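You operate a simulated robot arm through the tools that you are given. There is no shell and no other tool.

Carry out the task below with a simulated robot arm. There is one attempt and no reset: what you move stays moved.

JOB
Tighten the three knobs of the manifold.
Fine: small spanner (20) for red and blue, medium spanner (26) for black; tight is where the yellow marks meet; lay the spanners back.

The check looks at the end state, three seconds after you hand in, the way a careful person would. Anything else that was tipped, shoved, dropped, spilled or broken makes it a failure.

ROBOT AND FRAMES
A 7-joint arm with a two-finger parallel gripper, fixed in place. Base frame: the origin is at the foot of the arm, x ahead of it, y to its left, z up; the work surface is at about z = 930. Readings come in mm, rad, newtons and seconds.
With the tool pointing down near the work surface it reaches from about 220 to 680 mm from the base axis. Its first joint turns from -1.152 to 1.152 rad. Payload 2.4 kg.
The TCP is the grasp point between the finger pads, 30 mm short of the fingertips. In the tool frame z runs along the fingers and y along their closing line. Largest opening 94 mm; finger width 28, thickness 10; the body of the gripper, 50 by 96 mm, starts 55 mm behind the TCP.
Orientation is told as [roll, pitch, yaw] about the base's x, y, z axes, in that order, counted from this pose: with the fingers straight down and closing along the base's y, the tool's x points along the base's -x, its y along +y and its z along -z.

CONTROLS
- The arm moves only by the tool move_arm. Its argument "steps" is a list of rows, each a list of 7 numbers: the shift along the tool's x, y, z in mm, then the turn, a rotation vector about the tool's x, y, z in rad, then the finger opening in mm, from 0 to 94. In form: [[tx, ty, tz, rx, ry, rz, fingers], ...]. A call has 1 to 20 rows; each row is the pose to reach, as a shift and turn from the pose commanded when the call began, along the tool's axes at that moment. Rows are played at 5 a second. More than 50 mm and 0.15 rad between two rows, or a gripper value outside its range, and nothing of the call is played. Where a pose cannot be reached the arm comes as near as it can. A force on the tool above 40 N (or 10 N above the force at the start of the call, whichever is more), or a blocked arm, ends the call early, and 0.2 s more pass. Each finger travels about 153 mm/s and halts on what it meets, pressing with about 35 N; the grip force reading is that of the motor and also rises with nothing between the fingers. The clock runs only during rows and for 0.2 s after the last one: add rows that repeat a pose to give the fingers time. The reply holds the time, the measured pose of the TCP, the force on the tool along the base axes, the opening and the grip force, in the units named above and with some noise, with the torque about the TCP (base axes, N m) and any sound that the robot's microphone picked up.
- Cameras (640 x 400 px; columns grow to the right, rows downward): "scene" is fixed at [40.2, 475.6, 1441.7]; the picture's right is [-0.72, -0.69, 0.00], its down [-0.41, 0.43, -0.80] and it looks along [0.55, -0.58, -0.60] (base axes); focal length 328 px, centre (320, 200). "wrist" rides on the gripper at [76, 14, -102] in the tool frame; the picture's right is [-0.18, 0.98, 0.00], its down [-0.75, -0.14, -0.64] and it looks along [-0.63, -0.12, 0.77] (tool axes); focal length 243 px, centre (320, 200). There is no depth. A picture from a camera that has moved, and an enlarged one, comes with that camera's place and axes in the base frame and with its lens.
- grab_frame(camera): a new picture of that camera. The clock stands still meanwhile.
- enlarge(camera, box): a new picture of the part [left, top, right, bottom] of that camera's present view, enlarged. The clock stands still meanwhile.
- close_job(): hands the job in; it is judged then, once.

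Nothing tells you positions but the pictures and the camera data. Unless the task says otherwise, let go and move clear before handing in.

The tools are called after "Emit:" by a JSON object that holds its "api" and its "payload". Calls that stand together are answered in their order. move_arm: Moves the arm, as the interface text tells. Its arguments: {"type":"object","properties":{"steps":{"type":"array","items":{"type":"array","items":{"type":"number"}}}},"required":["steps"]} The other tools are called the same way: grab_frame (camera) takes a picture; enlarge (camera, box) takes an enlarged picture of a part of a camera's view; close_job () hands the job in.

At the start:

```text
clock: 0.0
ee_pos: [408.1, 185.1, 1215.8]
tool_rot: [0.0, 0.0, 0.001]
wrist_force: [-0.3, 0.1, 0.5]
ft_torque: [-0.03, -0.02, 0.01]
opening: 93.9
finger_force: 0.1
```

scene: 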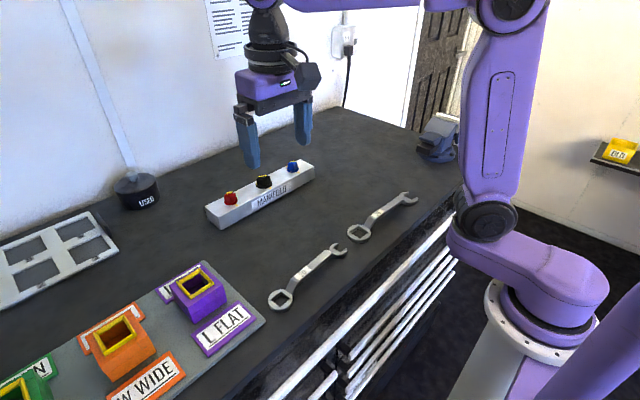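
wrist: 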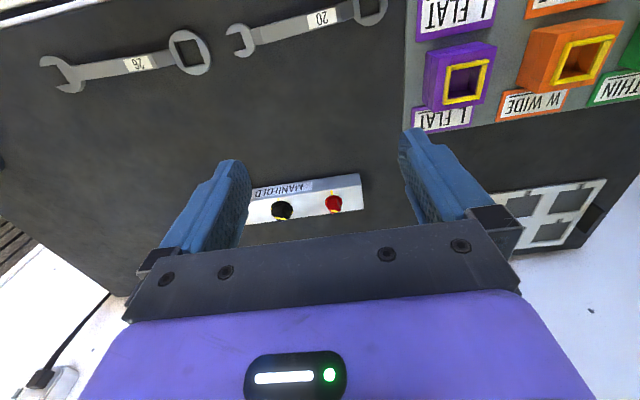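

The manifold sits mid-table with red, black and blue knobs, and two labelled spanners (20 and 26) lie nearer the arm. I'll look closer before I move anything.

Emit:
{"api": "enlarge", "payload": {"camera": "scene", "box": [190, 140, 330, 240]}}

Emit:
{"api": "enlarge", "payload": {"camera": "scene", "box": [250, 170, 430, 320]}}

Emit:
{"api": "enlarge", "payload": {"camera": "wrist", "box": [230, 160, 400, 240]}}

Emit:
{"api": "enlarge", "payload": {"camera": "wrist", "box": [20, 0, 400, 110]}}

```text
4.00 times, centred on (260, 190) of scene
camera zoom: at [40.2, 475.6, 1441.7], right [-0.72, -0.69, 0.0], down [-0.41, 0.43, -0.8], along [0.55, -0.58, -0.6], focal length 1311 px, centre (560, 240)
```

zoom: 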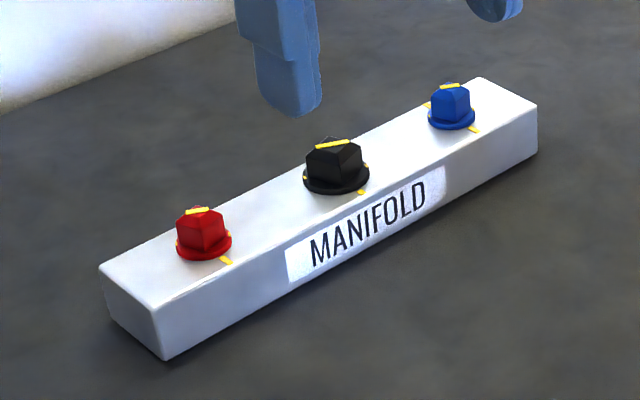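

```text
2.67 times, centred on (340, 245) of scene
camera zoom: at [40.2, 475.6, 1441.7], right [-0.72, -0.69, 0.0], down [-0.41, 0.43, -0.8], along [0.55, -0.58, -0.6], focal length 874 px, centre (267, 80)
```

zoom: 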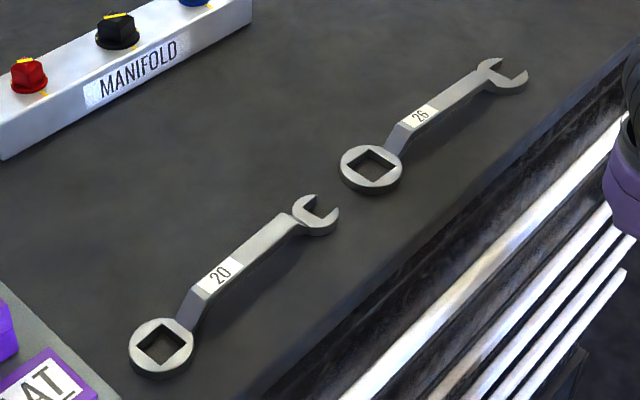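

```text
3.76 times, centred on (315, 200) of wrist
camera zoom: at [331.8, 201.0, 1317.3], right [0.18, 0.98, 0.0], down [0.75, -0.14, 0.64], along [0.63, -0.12, -0.77], focal length 913 px, centre (339, 200)
```

zoom: 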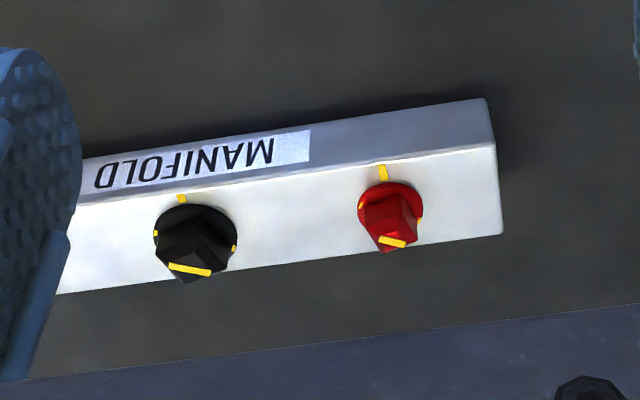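

```text
1.68 times, centred on (210, 55) of wrist
camera zoom: at [331.8, 201.0, 1317.3], right [0.18, 0.98, 0.0], down [0.75, -0.14, 0.64], along [0.63, -0.12, -0.77], focal length 409 px, centre (505, 444)
```

zoom: 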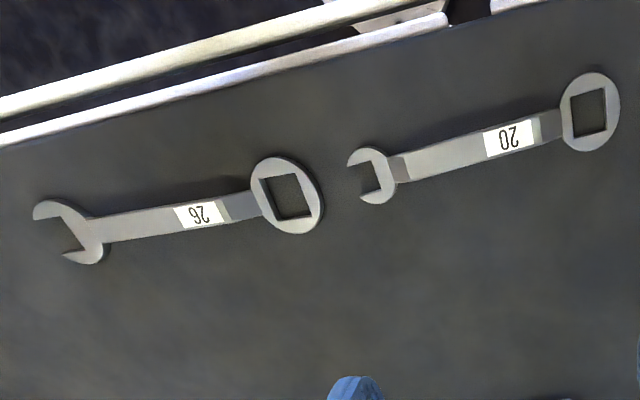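

I estimate the knobs at about x≈620 and y≈171, 75 and -27. The spanner rings are at about (349,257) for the 20 and (357,21) for the 26. Next I'll move the wrist camera in to look at the red and black knobs from close up.

Emit:
{"api": "move_arm", "payload": {"steps": [[-30, 0, 30, 0, 0, 0, 94], [-60, 0, 60, 0, 0, 0, 94], [-90, 0, 90, 0, 0, 0, 94], [-115, 0, 115, 0, 0, 0, 94], [-128, 0, 131, 0, 0, 0, 94], [-128, 0, 131, 0, 0, 0, 94]]}}

```text
clock: 1.4
ee_pos: [535.1, 185.2, 1084.0]
tool_rot: [-0.001, -0.001, -0.001]
wrist_force: [-0.2, -0.5, -0.6]
ft_torque: [-0.01, -0.02, 0.01]
opening: 94.1
finger_force: 0.0
```

The gripper should now be hovering with the red knob in view. I'll take a picture.

Emit:
{"api": "grab_frame", "payload": {"camera": "wrist"}}

Emit:
{"api": "enlarge", "payload": {"camera": "wrist", "box": [240, 130, 400, 230]}}

Emit:
{"api": "grab_frame", "payload": {"camera": "scene"}}

```text
taken
camera wrist: at [459.7, 201.0, 1185.8], right [0.18, 0.98, 0.0], down [0.75, -0.14, 0.64], along [0.63, -0.12, -0.77], focal length 243 px, centre (320, 200)
```

wrist: 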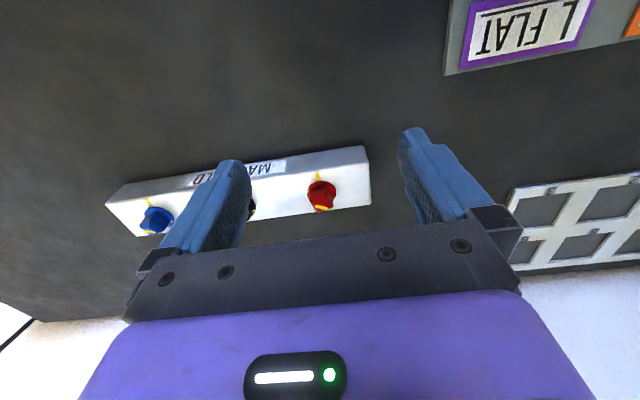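

```text
4.00 times, centred on (320, 180) of wrist
camera zoom: at [459.7, 201.0, 1185.8], right [0.18, 0.98, 0.0], down [0.75, -0.14, 0.64], along [0.63, -0.12, -0.77], focal length 970 px, centre (320, 280)
```

zoom: 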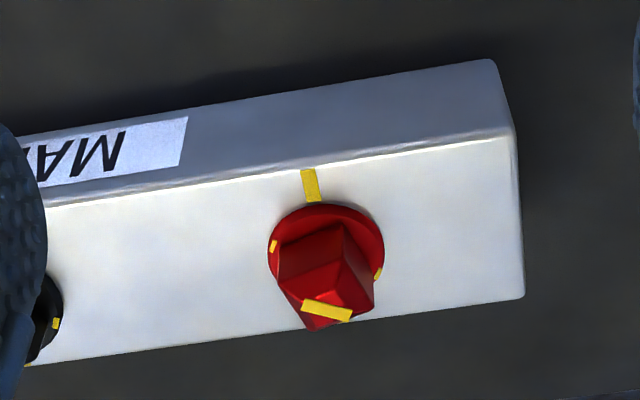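

```text
taken
```

scene: 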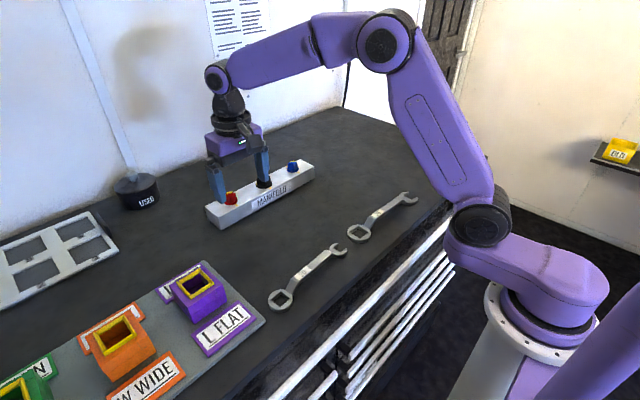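

The red head is square with a yellow stripe. Its flange marks sit at about 60° to the body mark, which faces -x. Now I'll look at the black and blue knobs.

Emit:
{"api": "move_arm", "payload": {"steps": [[0, -40, 0, 0, 0, 0, 94], [0, -80, 0, 0, 0, 0, 94], [0, -95, 0, 0, 0, 0, 94], [0, -95, 0, 0, 0, 0, 94]]}}

Emit:
{"api": "enlarge", "payload": {"camera": "wrist", "box": [240, 130, 400, 230]}}

Emit:
{"api": "move_arm", "payload": {"steps": [[0, -40, 0, 0, 0, 0, 94], [0, -80, 0, 0, 0, 0, 94], [0, -100, 0, 0, 0, 0, 94], [0, -100, 0, 0, 0, 0, 94]]}}

Emit:
{"api": "enlarge", "payload": {"camera": "wrist", "box": [240, 130, 400, 230]}}

```text
clock: 2.4
ee_pos: [535.3, 89.7, 1085.1]
tool_rot: [0.0, 0.001, 0.001]
wrist_force: [0.2, -0.1, -0.1]
ft_torque: [-0.01, -0.03, -0.02]
opening: 94.0
finger_force: 0.0
```

```text
4.00 times, centred on (320, 180) of wrist
camera zoom: at [459.6, 105.6, 1186.2], right [0.18, 0.98, 0.0], down [0.75, -0.14, 0.64], along [0.63, -0.12, -0.77], focal length 970 px, centre (320, 280)
```

zoom: 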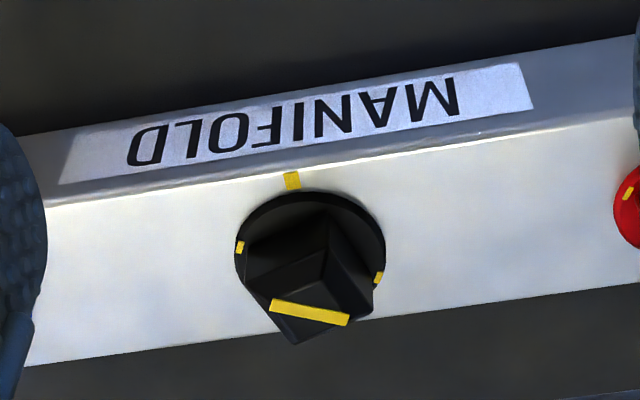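

```text
clock: 3.4
ee_pos: [534.8, -10.0, 1083.9]
tool_rot: [0.0, 0.0, -0.001]
wrist_force: [-0.2, 0.1, 0.2]
ft_torque: [0.0, -0.01, 0.04]
opening: 94.0
finger_force: 0.0
```

```text
4.00 times, centred on (320, 180) of wrist
camera zoom: at [459.8, 6.3, 1186.1], right [0.18, 0.98, 0.0], down [0.75, -0.14, 0.64], along [0.63, -0.12, -0.77], focal length 970 px, centre (320, 280)
```

zoom: 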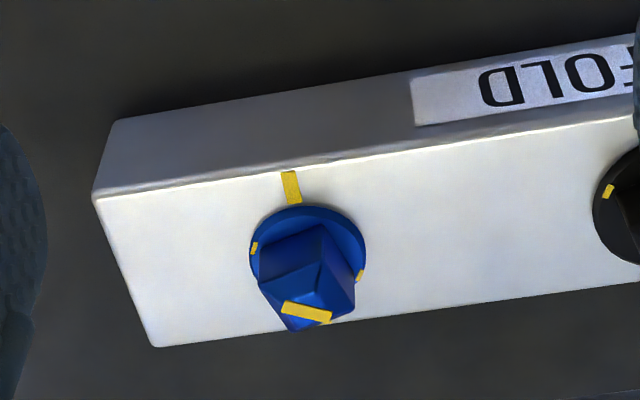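

Both the black and blue stripes look about 60° off their body marks. I'll zoom in further on blue to read its head geometry precisely.

Emit:
{"api": "enlarge", "payload": {"camera": "wrist", "box": [292, 150, 348, 185]}}

Emit:
{"api": "grab_frame", "payload": {"camera": "wrist"}}

Emit:
{"api": "enlarge", "payload": {"camera": "scene", "box": [260, 230, 356, 320]}}

Emit:
{"api": "enlarge", "payload": {"camera": "scene", "box": [335, 180, 425, 250]}}

```text
11.43 times, centred on (320, 168) of wrist
camera zoom: at [459.8, 6.3, 1186.1], right [0.18, 0.98, 0.0], down [0.75, -0.14, 0.64], along [0.63, -0.12, -0.77], focal length 2773 px, centre (320, 571)
```

zoom: 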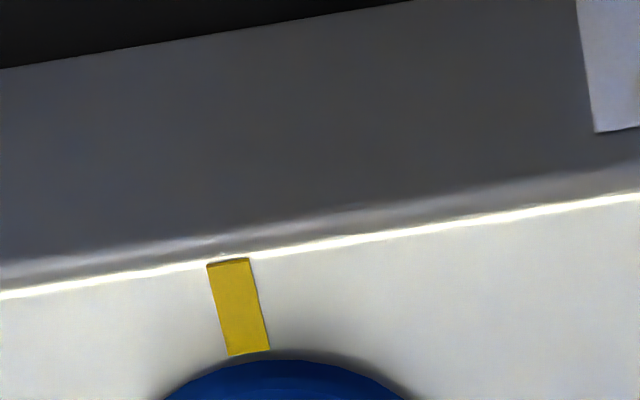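

```text
taken
camera wrist: at [459.8, 6.3, 1186.1], right [0.18, 0.98, 0.0], down [0.75, -0.14, 0.64], along [0.63, -0.12, -0.77], focal length 243 px, centre (320, 200)
```

wrist: 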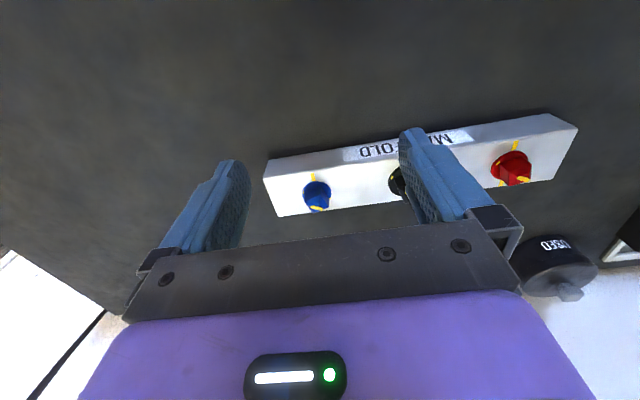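

```text
4.44 times, centred on (308, 275) of scene
camera zoom: at [40.2, 475.6, 1441.7], right [-0.72, -0.69, 0.0], down [-0.41, 0.43, -0.8], along [0.55, -0.58, -0.6], focal length 1457 px, centre (373, -133)
```

zoom: 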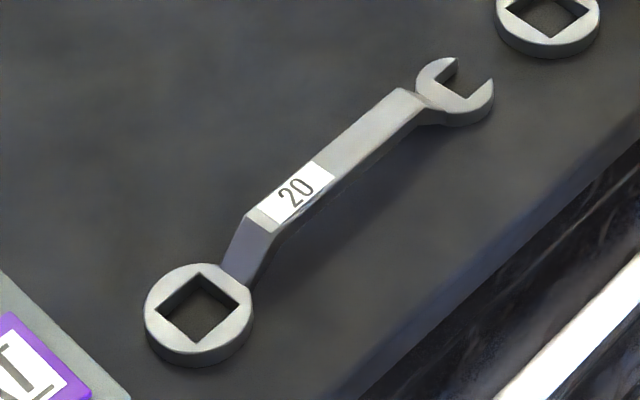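

```text
5.71 times, centred on (380, 215) of scene
camera zoom: at [40.2, 475.6, 1441.7], right [-0.72, -0.69, 0.0], down [-0.41, 0.43, -0.8], along [0.55, -0.58, -0.6], focal length 1873 px, centre (-23, 114)
```

zoom: 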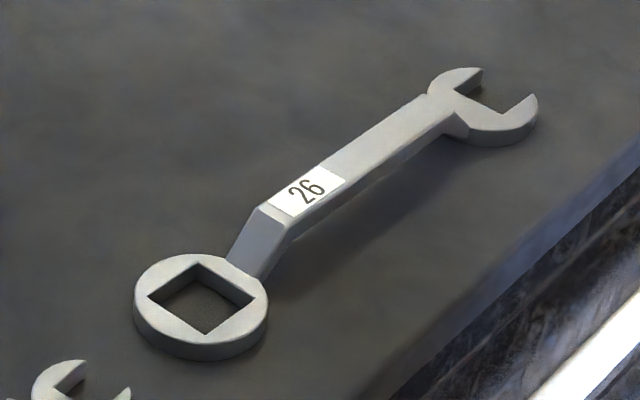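

The spanners have square rings lying flat, a raised cranked handle and an open end. I'll zoom in on the blue head itself.

Emit:
{"api": "enlarge", "payload": {"camera": "wrist", "box": [288, 176, 348, 214]}}

Emit:
{"api": "enlarge", "payload": {"camera": "scene", "box": [276, 152, 308, 172]}}

Emit:
{"api": "enlarge", "payload": {"camera": "scene", "box": [248, 168, 280, 188]}}

Emit:
{"api": "enlarge", "payload": {"camera": "scene", "box": [214, 186, 246, 206]}}

```text
10.53 times, centred on (318, 195) of wrist
camera zoom: at [459.8, 6.3, 1186.1], right [0.18, 0.98, 0.0], down [0.75, -0.14, 0.64], along [0.63, -0.12, -0.77], focal length 2554 px, centre (341, 253)
```

zoom: 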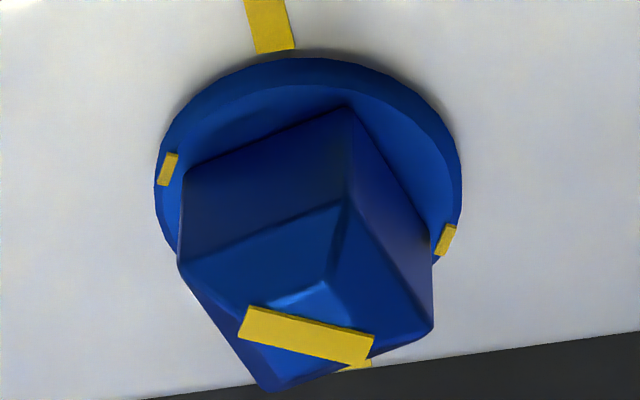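

```text
16.00 times, centred on (292, 162) of scene
camera zoom: at [40.2, 475.6, 1441.7], right [-0.72, -0.69, 0.0], down [-0.41, 0.43, -0.8], along [0.55, -0.58, -0.6], focal length 5245 px, centre (768, 808)
```

zoom: 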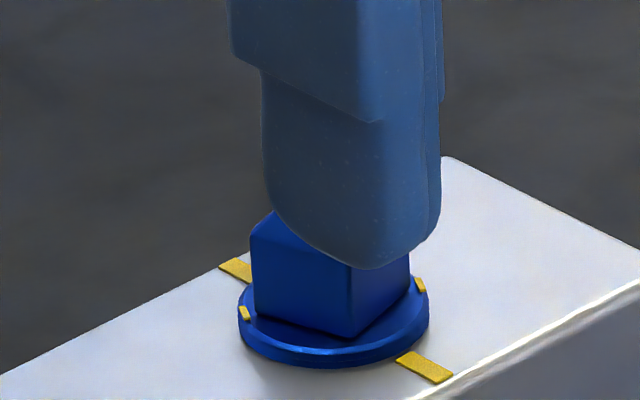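

```text
16.00 times, centred on (264, 178) of scene
camera zoom: at [40.2, 475.6, 1441.7], right [-0.72, -0.69, 0.0], down [-0.41, 0.43, -0.8], along [0.55, -0.58, -0.6], focal length 5245 px, centre (1216, 552)
```

zoom: 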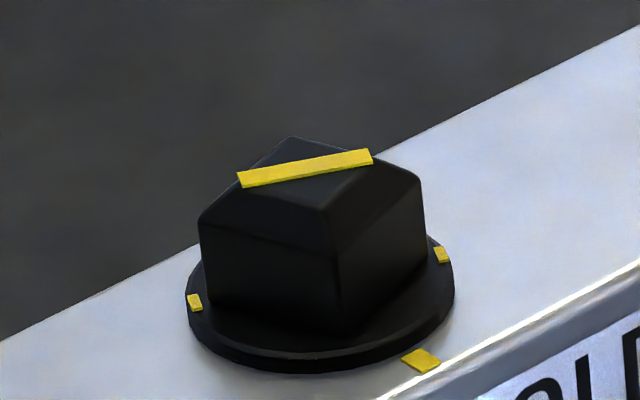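

```text
16.00 times, centred on (230, 196) of scene
camera zoom: at [40.2, 475.6, 1441.7], right [-0.72, -0.69, 0.0], down [-0.41, 0.43, -0.8], along [0.55, -0.58, -0.6], focal length 5245 px, centre (1760, 264)
```

zoom: 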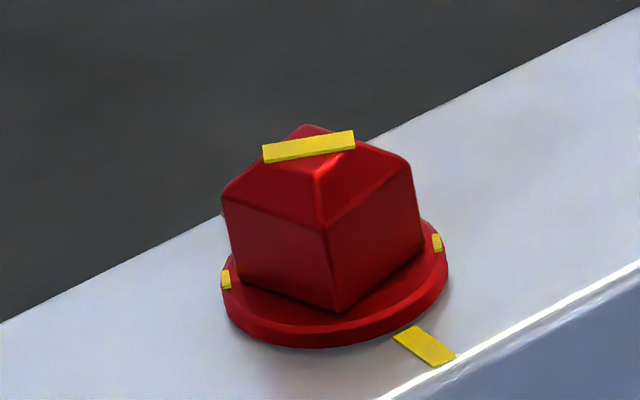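

All three heads are square with tapered tops. The stripe runs on the diagonal, and each needs about 60° clockwise. Now I'll swing over spanner 20 with the gripper yawed 90° to study it.

Emit:
{"api": "move_arm", "payload": {"steps": [[16, 12, -3, 0, 0, -0.13, 94], [32, 25, -6, 0, 0, -0.26, 94], [48, 37, -6, 0, 0, -0.39, 94], [64, 50, -6, 0, 0, -0.52, 94], [80, 62, -6, 0, 0, -0.65, 94], [96, 75, -6, 0, 0, -0.78, 94], [112, 87, -6, 0, 0, -0.91, 94], [128, 100, -6, 0, 0, -1.04, 94], [144, 112, -6, 0, 0, -1.17, 94], [160, 125, -6, 0, 0, -1.3, 94], [176, 137, -6, 0, 0, -1.43, 94], [192, 150, -6, 0, 0, -1.5708, 94], [192, 150, -6, 0, 0, -1.5708, 94]]}}

Emit:
{"api": "grab_frame", "payload": {"camera": "wrist"}}

Emit:
{"api": "grab_frame", "payload": {"camera": "scene"}}

```text
clock: 6.2
ee_pos: [344.1, 141.0, 1089.9]
tool_rot: [0.0, 0.001, 1.573]
wrist_force: [0.3, -0.1, -0.6]
ft_torque: [0.0, 0.0, 0.03]
opening: 93.9
finger_force: 0.1
```

```text
taken
camera wrist: at [329.9, 65.7, 1192.4], right [-0.98, 0.18, 0.0], down [0.14, 0.75, 0.64], along [0.12, 0.63, -0.77], focal length 243 px, centre (320, 200)
```

wrist: 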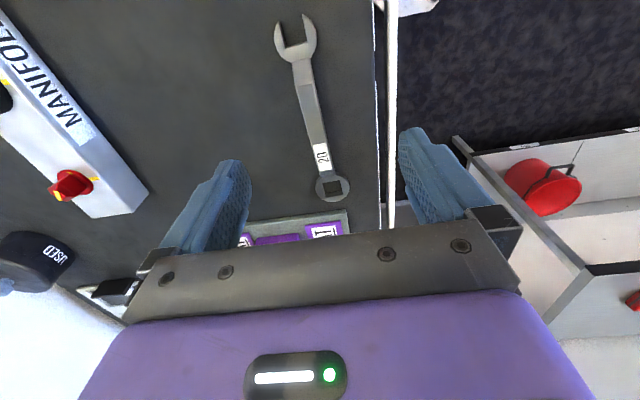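

```text
taken
```

scene: 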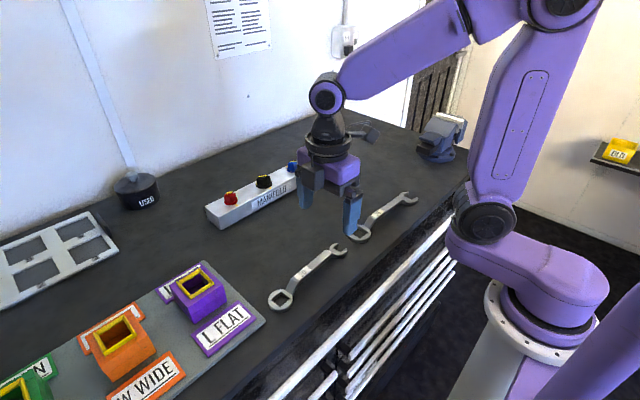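

Yaw +90° is reachable and spanner 20 is in full view. I'll zoom in along its length.

Emit:
{"api": "enlarge", "payload": {"camera": "wrist", "box": [280, 130, 376, 210]}}

Emit:
{"api": "enlarge", "payload": {"camera": "wrist", "box": [260, 5, 356, 85]}}

Emit:
{"api": "enlarge", "payload": {"camera": "scene", "box": [265, 280, 305, 314]}}

Emit:
{"api": "enlarge", "payload": {"camera": "scene", "box": [310, 236, 352, 270]}}

```text
5.00 times, centred on (328, 170) of wrist
camera zoom: at [329.9, 65.7, 1192.4], right [-0.98, 0.18, 0.0], down [0.14, 0.75, 0.64], along [0.12, 0.63, -0.77], focal length 1213 px, centre (280, 350)
```

zoom: 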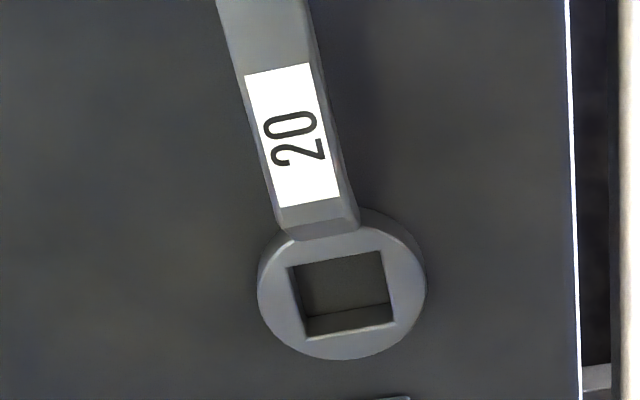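

```text
5.00 times, centred on (308, 45) of wrist
camera zoom: at [329.9, 65.7, 1192.4], right [-0.98, 0.18, 0.0], down [0.14, 0.75, 0.64], along [0.12, 0.63, -0.77], focal length 1213 px, centre (380, 975)
```

zoom: 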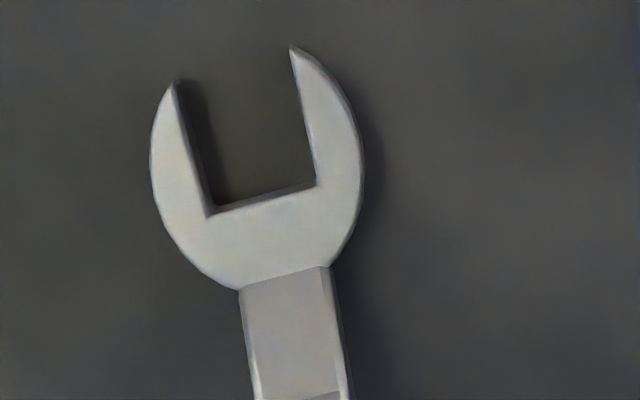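

```text
11.76 times, centred on (285, 297) of scene
camera zoom: at [40.2, 475.6, 1441.7], right [-0.72, -0.69, 0.0], down [-0.41, 0.43, -0.8], along [0.55, -0.58, -0.6], focal length 3857 px, centre (732, -941)
```

zoom: 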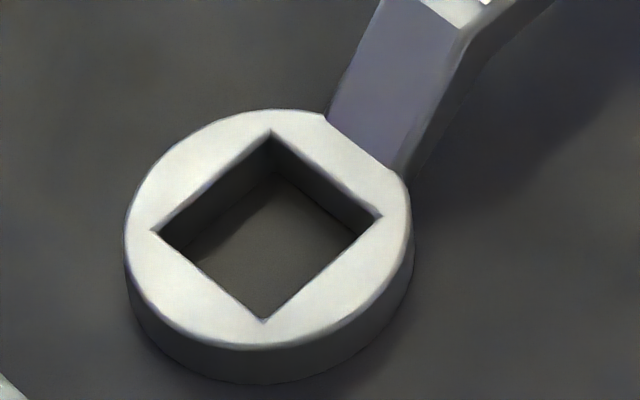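

```text
11.76 times, centred on (331, 253) of scene
camera zoom: at [40.2, 475.6, 1441.7], right [-0.72, -0.69, 0.0], down [-0.41, 0.43, -0.8], along [0.55, -0.58, -0.6], focal length 3857 px, centre (191, -424)
```

zoom: 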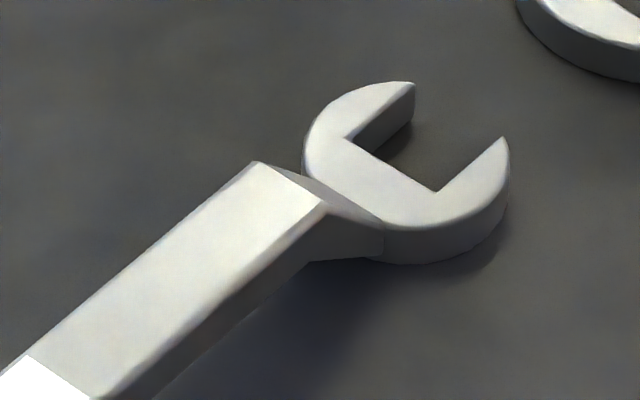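

Spanner 20's handle top is at about z≈955. It runs from the ring at (349,258) towards (356,94), pointing about 272.6°. The ring hole has several mm of play over the knob head. I'll line up above the handle and come down partway.

Emit:
{"api": "move_arm", "payload": {"steps": [[-15, -4.5, 0, 0, 0, -0.02, 60], [-29, -8.9, 10, 0, 0, -0.043, 50], [-29, -8.9, 45, 0, 0, -0.043, 50], [-29, -8.9, 80, 0, 0, -0.043, 50], [-29, -8.9, 95, 0, 0, -0.043, 50], [-29, -8.9, 95, 0, 0, -0.043, 50]]}}

Emit:
{"api": "grab_frame", "payload": {"camera": "wrist"}}

Emit:
{"api": "enlarge", "payload": {"camera": "scene", "box": [260, 200, 380, 320]}}

```text
clock: 7.6
ee_pos: [352.3, 168.0, 994.6]
tool_rot: [-0.001, 0.0, 1.613]
wrist_force: [-0.2, 0.7, 0.0]
ft_torque: [-0.01, -0.02, 0.0]
opening: 49.9
finger_force: 0.1
```

```text
taken
camera wrist: at [342.4, 94.5, 1097.6], right [-0.99, 0.14, 0.0], down [0.11, 0.76, 0.64], along [0.09, 0.64, -0.77], focal length 243 px, centre (320, 200)
```

wrist: 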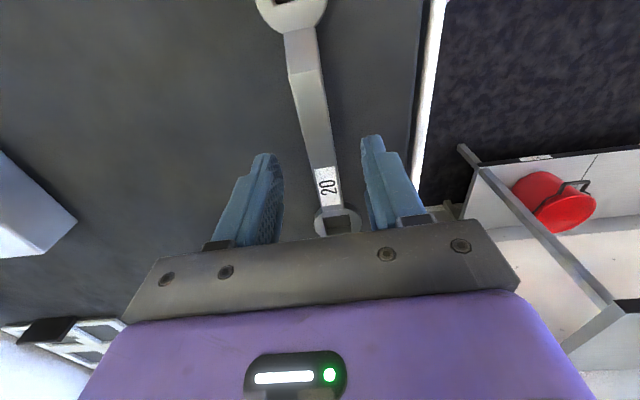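

```text
3.33 times, centred on (320, 260) of scene
camera zoom: at [40.2, 475.6, 1441.7], right [-0.72, -0.69, 0.0], down [-0.41, 0.43, -0.8], along [0.55, -0.58, -0.6], focal length 1093 px, centre (320, 0)
```

zoom: 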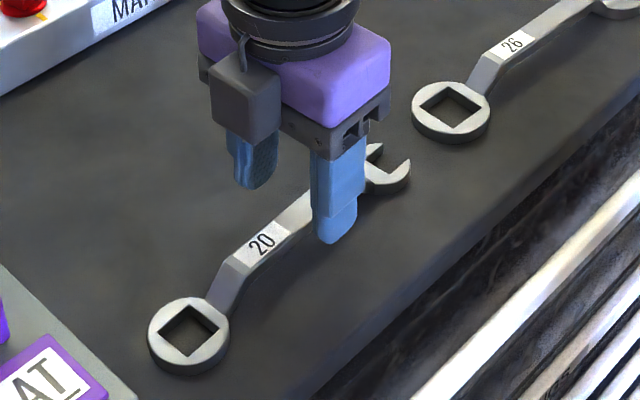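

The gripper is straddling the handle. I'll descend to finger-tip height just above the table and close on it.

Emit:
{"api": "move_arm", "payload": {"steps": [[0, 0, 15, 0, 0, 0, 50], [0, 0, 27, 0, 0, 0, 40], [0, 0, 31, 0, 0, 0, 30], [0, 0, 31, 0, 0, 0, 20], [0, 0, 31, 0, 0, 0, 14], [0, 0, 31, 0, 0, 0, 8], [0, 0, 31, 0, 0, 0, 5], [0, 0, 31, 0, 0, 0, 5]]}}

Emit:
{"api": "enlarge", "payload": {"camera": "scene", "box": [260, 200, 380, 320]}}

```text
clock: 9.4
ee_pos: [352.6, 170.4, 965.2]
tool_rot: [0.001, -0.001, 1.611]
wrist_force: [0.4, -0.2, 0.7]
ft_torque: [0.02, -0.02, -0.01]
opening: 17.5
finger_force: 34.6
```

```text
3.33 times, centred on (320, 260) of scene
camera zoom: at [40.2, 475.6, 1441.7], right [-0.72, -0.69, 0.0], down [-0.41, 0.43, -0.8], along [0.55, -0.58, -0.6], focal length 1093 px, centre (320, 0)
```

zoom: 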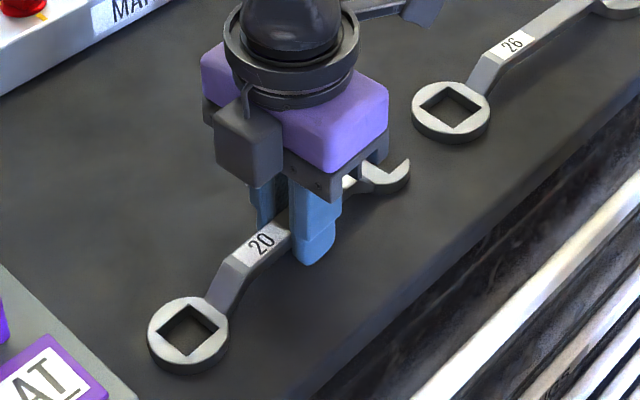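

The handle is gripped, 17.5 mm wide. By my estimate the ring centre is 87.4 mm behind the TCP along tool -x. I'll lift it and check that it hangs level.

Emit:
{"api": "move_arm", "payload": {"steps": [[0, 0, -4, 0, 0, 0, 5], [0, 0, -15, 0, 0, 0, 5], [0, 0, -40, 0, 0, 0, 5], [0, 0, -65, 0, 0, 0, 5], [0, 0, -90, 0, 0, 0, 5], [0, 0, -95, 0, 0, 0, 5], [0, 0, -95, 0, 0, 0, 5]]}}

Emit:
{"api": "enlarge", "payload": {"camera": "scene", "box": [240, 180, 360, 300]}}

Emit:
{"api": "enlarge", "payload": {"camera": "wrist", "box": [250, 140, 410, 260]}}

```text
clock: 11.0
ee_pos: [351.4, 169.1, 1058.9]
tool_rot: [-0.001, -0.001, 1.614]
wrist_force: [1.0, 0.5, -1.2]
ft_torque: [0.0, 0.02, 0.01]
opening: 17.5
finger_force: 35.5
```

```text
3.33 times, centred on (300, 240) of scene
camera zoom: at [40.2, 475.6, 1441.7], right [-0.72, -0.69, 0.0], down [-0.41, 0.43, -0.8], along [0.55, -0.58, -0.6], focal length 1093 px, centre (387, 67)
```

zoom: 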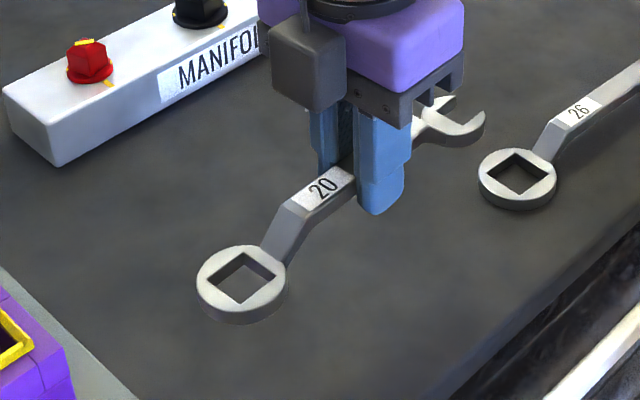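

```text
3.33 times, centred on (330, 200) of wrist
camera zoom: at [341.9, 94.1, 1161.1], right [-0.99, 0.14, 0.0], down [0.11, 0.76, 0.64], along [0.09, 0.64, -0.77], focal length 809 px, centre (287, 200)
```

zoom: 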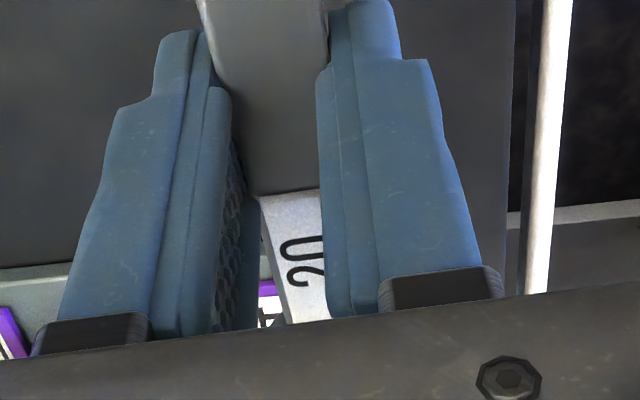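

The spanner is lifted and level. Now I'll carry it over to the red knob, turning the handle to about 196° so the square ring matches the square head.

Emit:
{"api": "move_arm", "payload": {"steps": [[3.1, -18.85, 0, 0, 0, 0.133, 5], [6.2, -37.7, 0, 0, 0, 0.266, 5], [9.4, -56.6, 0, 0, 0, 0.399, 5], [12.5, -75.4, 0, 0, 0, 0.532, 5], [15.6, -94.3, 0, 0, 0, 0.665, 5], [18.7, -113.1, 0, 0, 0, 0.798, 5], [21.8, -132, 0, 0, 0, 0.931, 5], [25, -150.8, 0, 0, 0, 1.064, 5], [28.1, -169.7, 0, 0, 0, 1.197, 5], [31.2, -188.5, 0, 0, 0, 1.3293, 5], [31.2, -188.5, 0, 0, 0, 1.3293, 5], [31.2, -188.5, 0, 0, 0, 1.3293, 5]]}}

Emit:
{"api": "enlarge", "payload": {"camera": "scene", "box": [190, 130, 290, 230]}}

Emit:
{"api": "grab_frame", "payload": {"camera": "wrist"}}

```text
clock: 13.6
ee_pos: [542.6, 146.5, 1058.5]
tool_rot: [-0.001, 0.0, 0.283]
wrist_force: [0.0, 0.0, -1.0]
ft_torque: [0.0, 0.01, 0.02]
opening: 17.4
finger_force: 35.3
```

```text
4.00 times, centred on (240, 180) of scene
camera zoom: at [40.2, 475.6, 1441.7], right [-0.72, -0.69, 0.0], down [-0.41, 0.43, -0.8], along [0.55, -0.58, -0.6], focal length 1311 px, centre (640, 280)
```

zoom: 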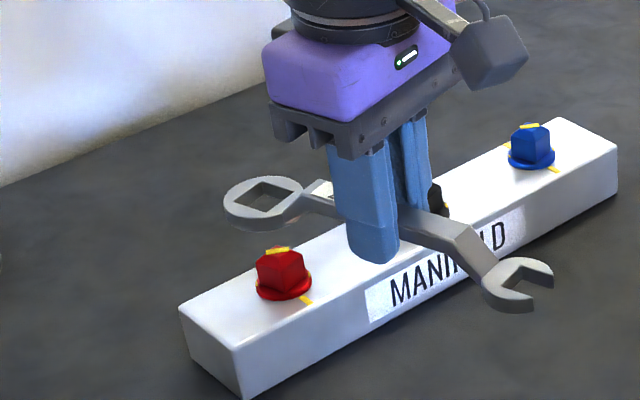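

```text
taken
camera wrist: at [465.4, 140.3, 1161.4], right [-0.1, 1.0, 0.0], down [0.76, 0.07, 0.64], along [0.64, 0.06, -0.77], focal length 243 px, centre (320, 200)
```

wrist: 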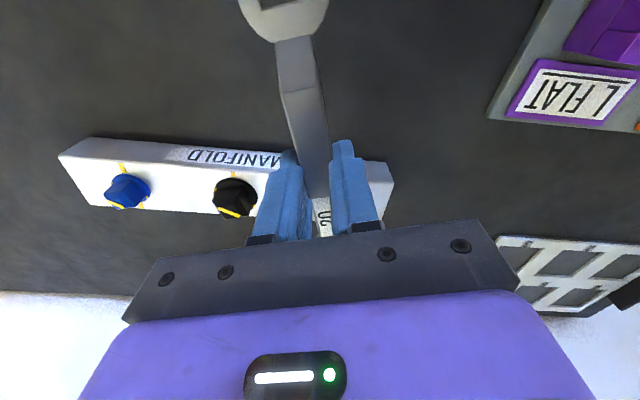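

The ring is over the red knob. I'll lower it to just above the head top and check alignment at high zoom.

Emit:
{"api": "move_arm", "payload": {"steps": [[0, 0, 10, 0, 0, 0, 5], [0, 0, 20, 0, 0, 0, 5], [0, 0, 20, 0, 0, 0, 5]]}}

Emit:
{"api": "enlarge", "payload": {"camera": "scene", "box": [208, 174, 256, 209]}}

```text
clock: 14.4
ee_pos: [541.3, 146.5, 1040.2]
tool_rot: [0.001, 0.0, 0.285]
wrist_force: [0.2, 0.0, -1.5]
ft_torque: [0.01, -0.02, 0.01]
opening: 17.7
finger_force: 35.0
```

```text
11.43 times, centred on (232, 192) of scene
camera zoom: at [40.2, 475.6, 1441.7], right [-0.72, -0.69, 0.0], down [-0.41, 0.43, -0.8], along [0.55, -0.58, -0.6], focal length 3746 px, centre (1326, 297)
```

zoom: 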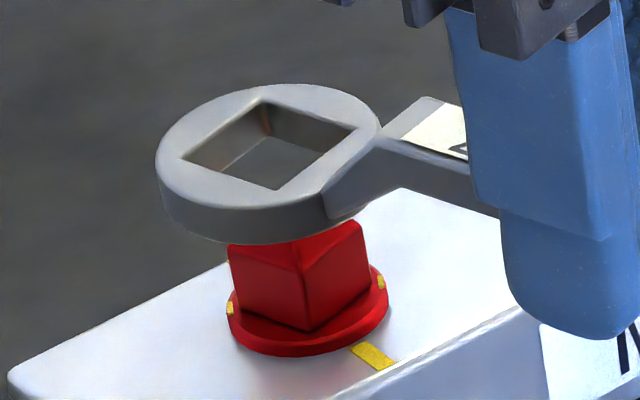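

The ring looks about 1 mm too far in +x but otherwise aligned, and the hole has clearance. I'll nudge it back and lower it part way onto the head.

Emit:
{"api": "move_arm", "payload": {"steps": [[1.0, 0.3, 5, 0, 0, 0, 5], [1.0, 0.3, 10, 0, 0, 0, 5], [1.0, 0.3, 15, 0, 0, 0, 5], [1.0, 0.3, 19, 0, 0, 0, 5], [1.0, 0.3, 19, 0, 0, 0, 5]]}}

Emit:
{"api": "enlarge", "payload": {"camera": "scene", "box": [208, 174, 256, 209]}}

```text
clock: 15.6
ee_pos: [540.4, 146.2, 1019.7]
tool_rot: [-0.001, 0.0, 0.286]
wrist_force: [0.6, -0.4, -1.8]
ft_torque: [0.01, -0.02, 0.0]
opening: 17.6
finger_force: 34.7
```

```text
11.43 times, centred on (232, 192) of scene
camera zoom: at [40.2, 475.6, 1441.7], right [-0.72, -0.69, 0.0], down [-0.41, 0.43, -0.8], along [0.55, -0.58, -0.6], focal length 3746 px, centre (1326, 297)
```

zoom: 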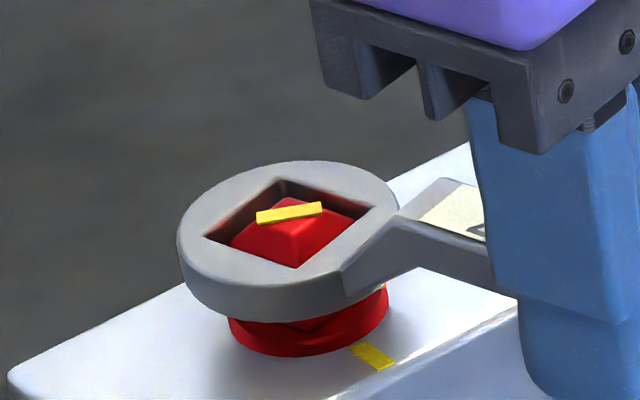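

The ring has gone over the head with no contact force. I'll lower it a bit more, to just above the flange.

Emit:
{"api": "move_arm", "payload": {"steps": [[0, 0, 3, 0, 0, 0, 5], [0, 0, 6, 0, 0, 0, 5], [0, 0, 6, 0, 0, 0, 5]]}}

Emit:
{"api": "enlarge", "payload": {"camera": "scene", "box": [208, 174, 256, 209]}}

```text
clock: 16.4
ee_pos: [541.2, 145.5, 1013.5]
tool_rot: [0.0, 0.0, 0.284]
wrist_force: [0.0, 0.4, -1.2]
ft_torque: [-0.01, 0.01, 0.04]
opening: 17.6
finger_force: 34.5
```

```text
11.43 times, centred on (232, 192) of scene
camera zoom: at [40.2, 475.6, 1441.7], right [-0.72, -0.69, 0.0], down [-0.41, 0.43, -0.8], along [0.55, -0.58, -0.6], focal length 3746 px, centre (1326, 297)
```

zoom: 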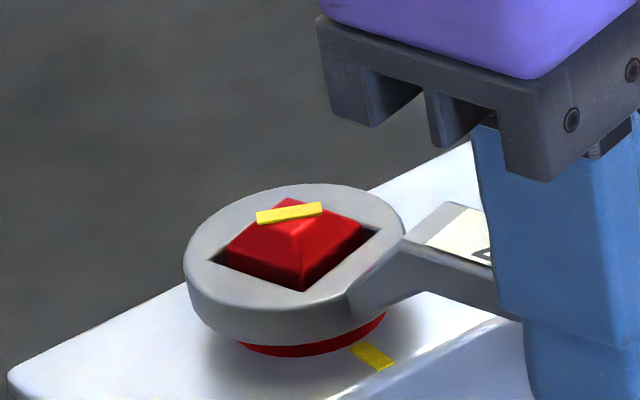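

The ring is now fully around the red head. I'll turn it clockwise about the knob axis by about 46° first, watching force and sound.

Emit:
{"api": "move_arm", "payload": {"steps": [[-0.28, 6.94, 0, 0, 0, 0.08, 5], [-1.11, 13.84, 0, 0, 0, 0.16, 5], [-2.49, 20.66, 0, 0, 0, 0.24, 5], [-4.41, 27.34, 0, 0, 0, 0.32, 5], [-6.86, 33.84, 0, 0, 0, 0.4, 5], [-9.82, 40.13, 0, 0, 0, 0.48, 5], [-13.27, 46.16, 0, 0, 0, 0.56, 5], [-17.2, 51.9, 0, 0, 0, 0.64, 5], [-21.56, 57.3, 0, 0, 0, 0.72, 5], [-26.36, 62.34, 0, 0, 0, 0.8, 5]]}}

Emit:
{"api": "enlarge", "payload": {"camera": "scene", "box": [208, 174, 256, 209]}}

Emit:
{"api": "enlarge", "payload": {"camera": "scene", "box": [170, 120, 310, 220]}}

```text
clock: 18.6
ee_pos: [548.6, 213.1, 1014.1]
tool_rot: [0.001, 0.001, -0.517]
wrist_force: [-2.7, 1.9, -5.9]
ft_torque: [0.3, 0.4, 0.27]
opening: 17.3
finger_force: 35.4
```

```text
11.43 times, centred on (232, 192) of scene
camera zoom: at [40.2, 475.7, 1441.7], right [-0.72, -0.69, 0.0], down [-0.41, 0.43, -0.8], along [0.55, -0.58, -0.6], focal length 3746 px, centre (1326, 297)
```

zoom: 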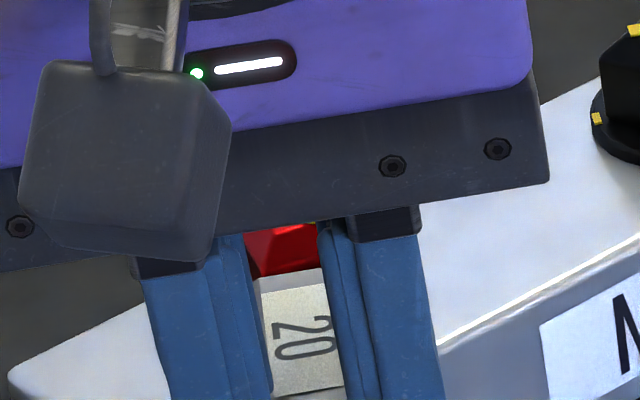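

```text
4.00 times, centred on (240, 170) of scene
camera zoom: at [40.2, 475.7, 1441.7], right [-0.72, -0.69, 0.0], down [-0.41, 0.43, -0.8], along [0.55, -0.58, -0.6], focal length 1311 px, centre (640, 320)
```

zoom: 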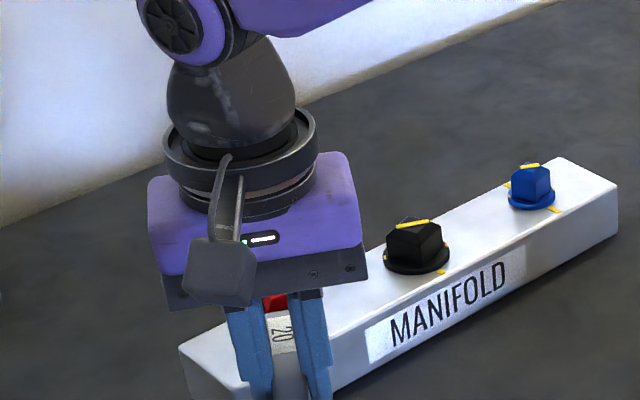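

The gripper now hides the knob from the scene camera, but there is contact torque. I'll go on to 61° total, which stays short of tight because of the slack. Then I'll back off and lift to look.

Emit:
{"api": "move_arm", "payload": {"steps": [[-0.35, 7.81, 0, 0, 0, 0.09, 5], [-1.4, 15.56, 0, 0, 0, 0.18, 5], [-3.15, 23.18, 0, 0, 0, 0.27, 5], [-3.15, 23.18, 0, 0, 0, 0.27, 5]]}}

Emit:
{"api": "grab_frame", "payload": {"camera": "wrist"}}

Emit:
{"api": "enlarge", "payload": {"camera": "scene", "box": [208, 174, 256, 209]}}

```text
clock: 19.6
ee_pos: [563.1, 232.1, 1014.4]
tool_rot: [0.0, 0.0, -0.787]
wrist_force: [-3.7, 2.4, -4.4]
ft_torque: [0.23, 0.17, 0.22]
opening: 17.4
finger_force: 34.9
```

```text
taken
camera wrist: at [519.6, 297.9, 1116.4], right [0.83, 0.56, 0.0], down [0.43, -0.63, 0.64], along [0.36, -0.53, -0.77], focal length 243 px, centre (320, 200)
```

wrist: 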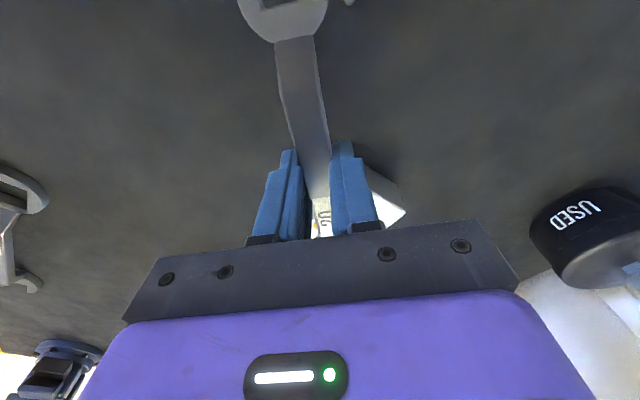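

```text
11.43 times, centred on (232, 192) of scene
camera zoom: at [40.2, 475.7, 1441.7], right [-0.72, -0.69, 0.0], down [-0.41, 0.43, -0.8], along [0.55, -0.58, -0.6], focal length 3746 px, centre (1326, 297)
```

zoom: 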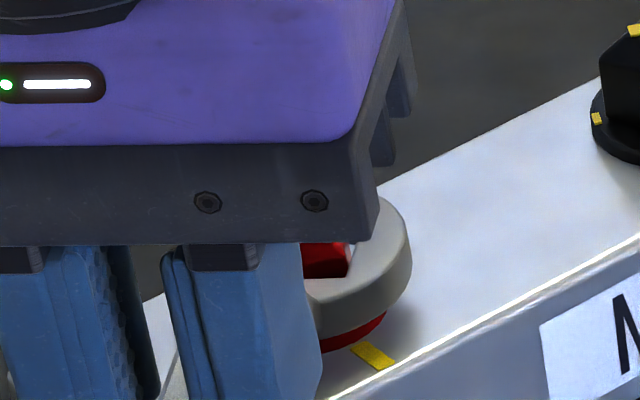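

I'll back off 0.2 rad to free the corners, lift clear, and swing the handle back so the scene camera can read the red marks.

Emit:
{"api": "move_arm", "payload": {"steps": [[-0.43, -8.68, 0, 0, 0, -0.1, 5], [-1.73, -17.26, 0, 0, 0, -0.2, 5], [-1.73, -17.26, -6, 0, 0, -0.2, 5], [-1.73, -17.26, -14, 0, 0, -0.2, 5], [-1.73, -17.26, -28, 0, 0, -0.2, 5], [-1.73, -17.26, -30, 0, 0, -0.2, 5]]}}

Emit:
{"api": "move_arm", "payload": {"steps": [[-0.43, -8.68, 0, 0, 0, -0.1, 5], [-1.73, -17.26, 0, 0, 0, -0.2, 5], [-3.88, -25.68, 0, 0, 0, -0.3, 5], [-6.86, -33.84, 0, 0, 0, -0.4, 5], [-10.64, -41.66, 0, 0, 0, -0.5, 5], [-15.18, -49.07, 0, 0, 0, -0.6, 5], [-20.44, -55.98, 0, 0, 0, -0.7, 5], [-20.44, -55.98, 0, 0, 0, -0.7, 5]]}}

Emit:
{"api": "enlarge", "payload": {"camera": "scene", "box": [208, 174, 256, 209]}}

```text
clock: 21.0
ee_pos: [552.1, 219.0, 1045.1]
tool_rot: [0.0, 0.0, -0.585]
wrist_force: [-0.1, 0.0, -1.2]
ft_torque: [0.01, 0.03, 0.0]
opening: 17.4
finger_force: 35.1
```

```text
clock: 22.8
ee_pos: [537.3, 160.0, 1045.7]
tool_rot: [-0.001, -0.002, 0.115]
wrist_force: [-0.5, -0.2, -2.6]
ft_torque: [0.01, 0.01, 0.02]
opening: 17.5
finger_force: 35.0
```

```text
11.43 times, centred on (232, 192) of scene
camera zoom: at [40.2, 475.6, 1441.7], right [-0.72, -0.69, 0.0], down [-0.41, 0.43, -0.8], along [0.55, -0.58, -0.6], focal length 3746 px, centre (1326, 297)
```

zoom: 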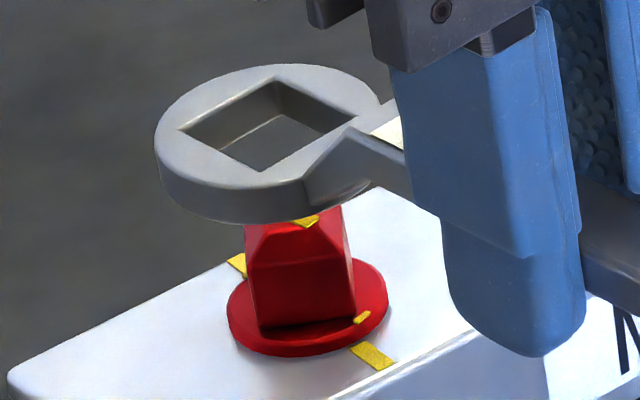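

Red has turned about 46°, with slack of about 14°. I'll zoom in more to measure exactly what is left.

Emit:
{"api": "enlarge", "payload": {"camera": "scene", "box": [222, 188, 248, 208]}}

```text
16.00 times, centred on (235, 198) of scene
camera zoom: at [40.2, 475.6, 1441.7], right [-0.72, -0.69, 0.0], down [-0.41, 0.43, -0.8], along [0.55, -0.58, -0.6], focal length 5245 px, centre (1680, 232)
```

zoom: 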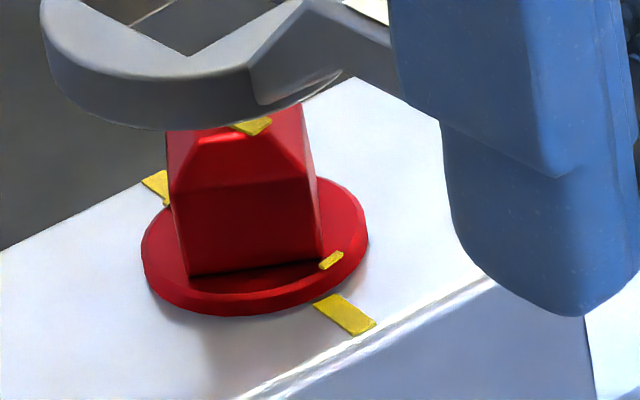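

About 14° is left on red. I'll swing back to the lift-off angle and lower the ring over the head again. Then I'll turn to the computed final spanner angle.

Emit:
{"api": "move_arm", "payload": {"steps": [[-0.43, 8.68, 0, 0, 0, 0.1, 5], [-1.73, 17.26, 0, 0, 0, 0.2, 5], [-3.88, 25.68, 0, 0, 0, 0.3, 5], [-6.86, 33.84, 0, 0, 0, 0.4, 5], [-10.64, 41.66, 0, 0, 0, 0.5, 5], [-15.18, 49.07, 0, 0, 0, 0.6, 5], [-20.44, 55.98, 0, 0, 0, 0.7, 5], [-20.44, 55.98, 0, 0, 0, 0.7, 5], [-20.44, 55.98, 10, 0, 0, 0.7, 5], [-20.44, 55.98, 20, 0, 0, 0.7, 5], [-20.44, 55.98, 30, 0, 0, 0.7, 5], [-20.44, 55.98, 30, 0, 0, 0.7, 5]]}}

Emit:
{"api": "enlarge", "payload": {"camera": "scene", "box": [190, 150, 270, 210]}}

```text
clock: 25.4
ee_pos: [550.9, 218.1, 1013.9]
tool_rot: [-0.001, 0.0, -0.586]
wrist_force: [0.1, 0.2, -1.2]
ft_torque: [-0.01, 0.01, 0.02]
opening: 17.4
finger_force: 35.0
```

```text
6.67 times, centred on (230, 180) of scene
camera zoom: at [40.2, 475.6, 1441.7], right [-0.72, -0.69, 0.0], down [-0.41, 0.43, -0.8], along [0.55, -0.58, -0.6], focal length 2185 px, centre (920, 333)
```

zoom: 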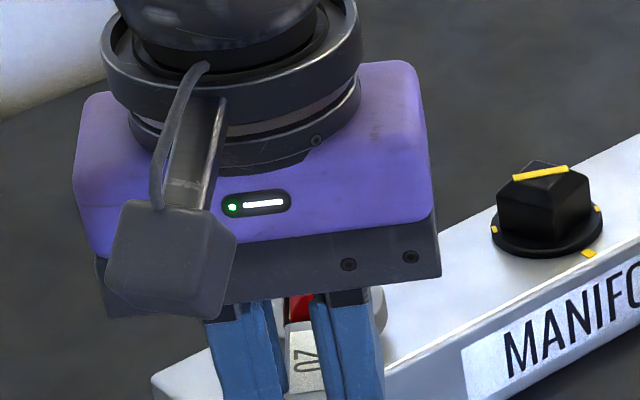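

The ring is engaged with no contact force. Now I'll turn to the computed end angle for red.

Emit:
{"api": "move_arm", "payload": {"steps": [[-0.43, 8.68, 0, 0, 0, 0.1, 5], [-1.73, 17.26, 0, 0, 0, 0.2, 5], [-3.88, 25.68, 0, 0, 0, 0.3, 5], [-6.2, 32.23, 0, 0, 0, 0.38, 5], [-8.45, 37.37, 0, 0, 0, 0.4445, 5], [-8.45, 37.37, 0, 0, 0, 0.4445, 5]]}}

Emit:
{"api": "enlarge", "payload": {"camera": "scene", "box": [208, 174, 256, 209]}}

```text
clock: 26.8
ee_pos: [578.8, 245.5, 1015.0]
tool_rot: [0.001, 0.001, -1.031]
wrist_force: [-1.0, 1.1, -1.3]
ft_torque: [-0.01, 0.03, 0.32]
opening: 17.2
finger_force: 35.6
```

```text
11.43 times, centred on (232, 192) of scene
camera zoom: at [40.1, 475.6, 1441.7], right [-0.72, -0.69, 0.0], down [-0.41, 0.43, -0.8], along [0.55, -0.58, -0.6], focal length 3746 px, centre (1326, 297)
```

zoom: 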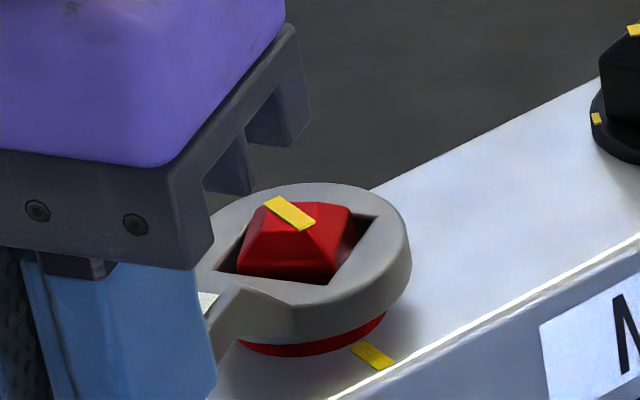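

The stripe on the head now looks nearly in line with the body mark. I'll zoom in to measure it precisely.

Emit:
{"api": "enlarge", "payload": {"camera": "scene", "box": [222, 188, 248, 208]}}

```text
16.00 times, centred on (235, 198) of scene
camera zoom: at [40.1, 475.6, 1441.7], right [-0.72, -0.69, 0.0], down [-0.41, 0.43, -0.8], along [0.55, -0.58, -0.6], focal length 5245 px, centre (1680, 232)
```

zoom: 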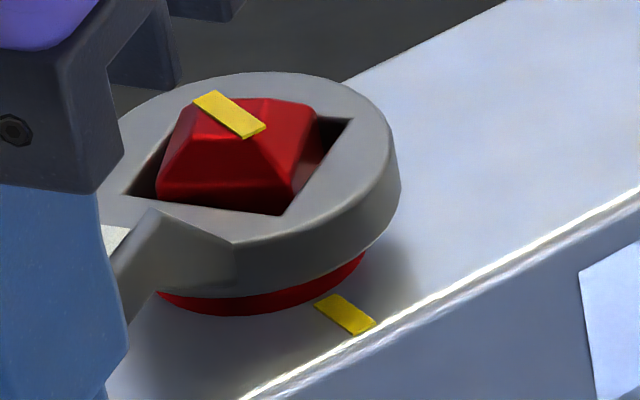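

Red is within about 1° of the mark. I'll back the spanner off to the middle of its slack, lift straight up and confirm.

Emit:
{"api": "move_arm", "payload": {"steps": [[-0.43, -8.68, 0, 0, 0, -0.1, 5], [-2.09, -18.96, 0, 0, 0, -0.22, 5], [-2.09, -18.96, 0, 0, 0, -0.22, 5], [-2.09, -18.96, -8, 0, 0, -0.22, 5], [-2.09, -18.96, -20, 0, 0, -0.22, 5], [-2.09, -18.96, -45, 0, 0, -0.22, 5], [-2.09, -18.96, -45, 0, 0, -0.22, 5]]}}

Emit:
{"api": "enlarge", "payload": {"camera": "scene", "box": [208, 174, 256, 209]}}

```text
clock: 28.4
ee_pos: [563.9, 233.1, 1059.8]
tool_rot: [0.0, 0.0, -0.809]
wrist_force: [-0.8, 0.4, -2.1]
ft_torque: [0.0, 0.0, 0.0]
opening: 17.3
finger_force: 34.5
```

```text
11.43 times, centred on (232, 192) of scene
camera zoom: at [40.2, 475.6, 1441.7], right [-0.72, -0.69, 0.0], down [-0.41, 0.43, -0.8], along [0.55, -0.58, -0.6], focal length 3746 px, centre (1326, 297)
```

zoom: 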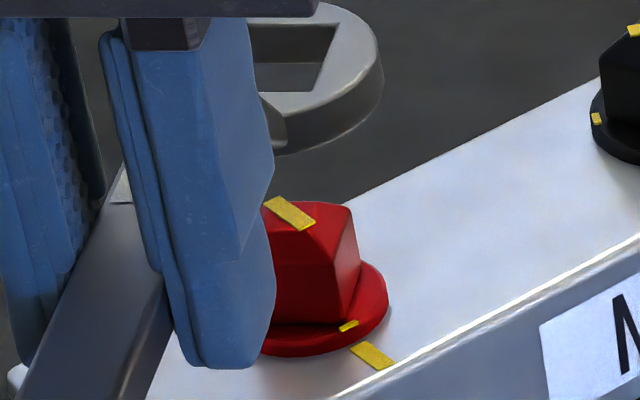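

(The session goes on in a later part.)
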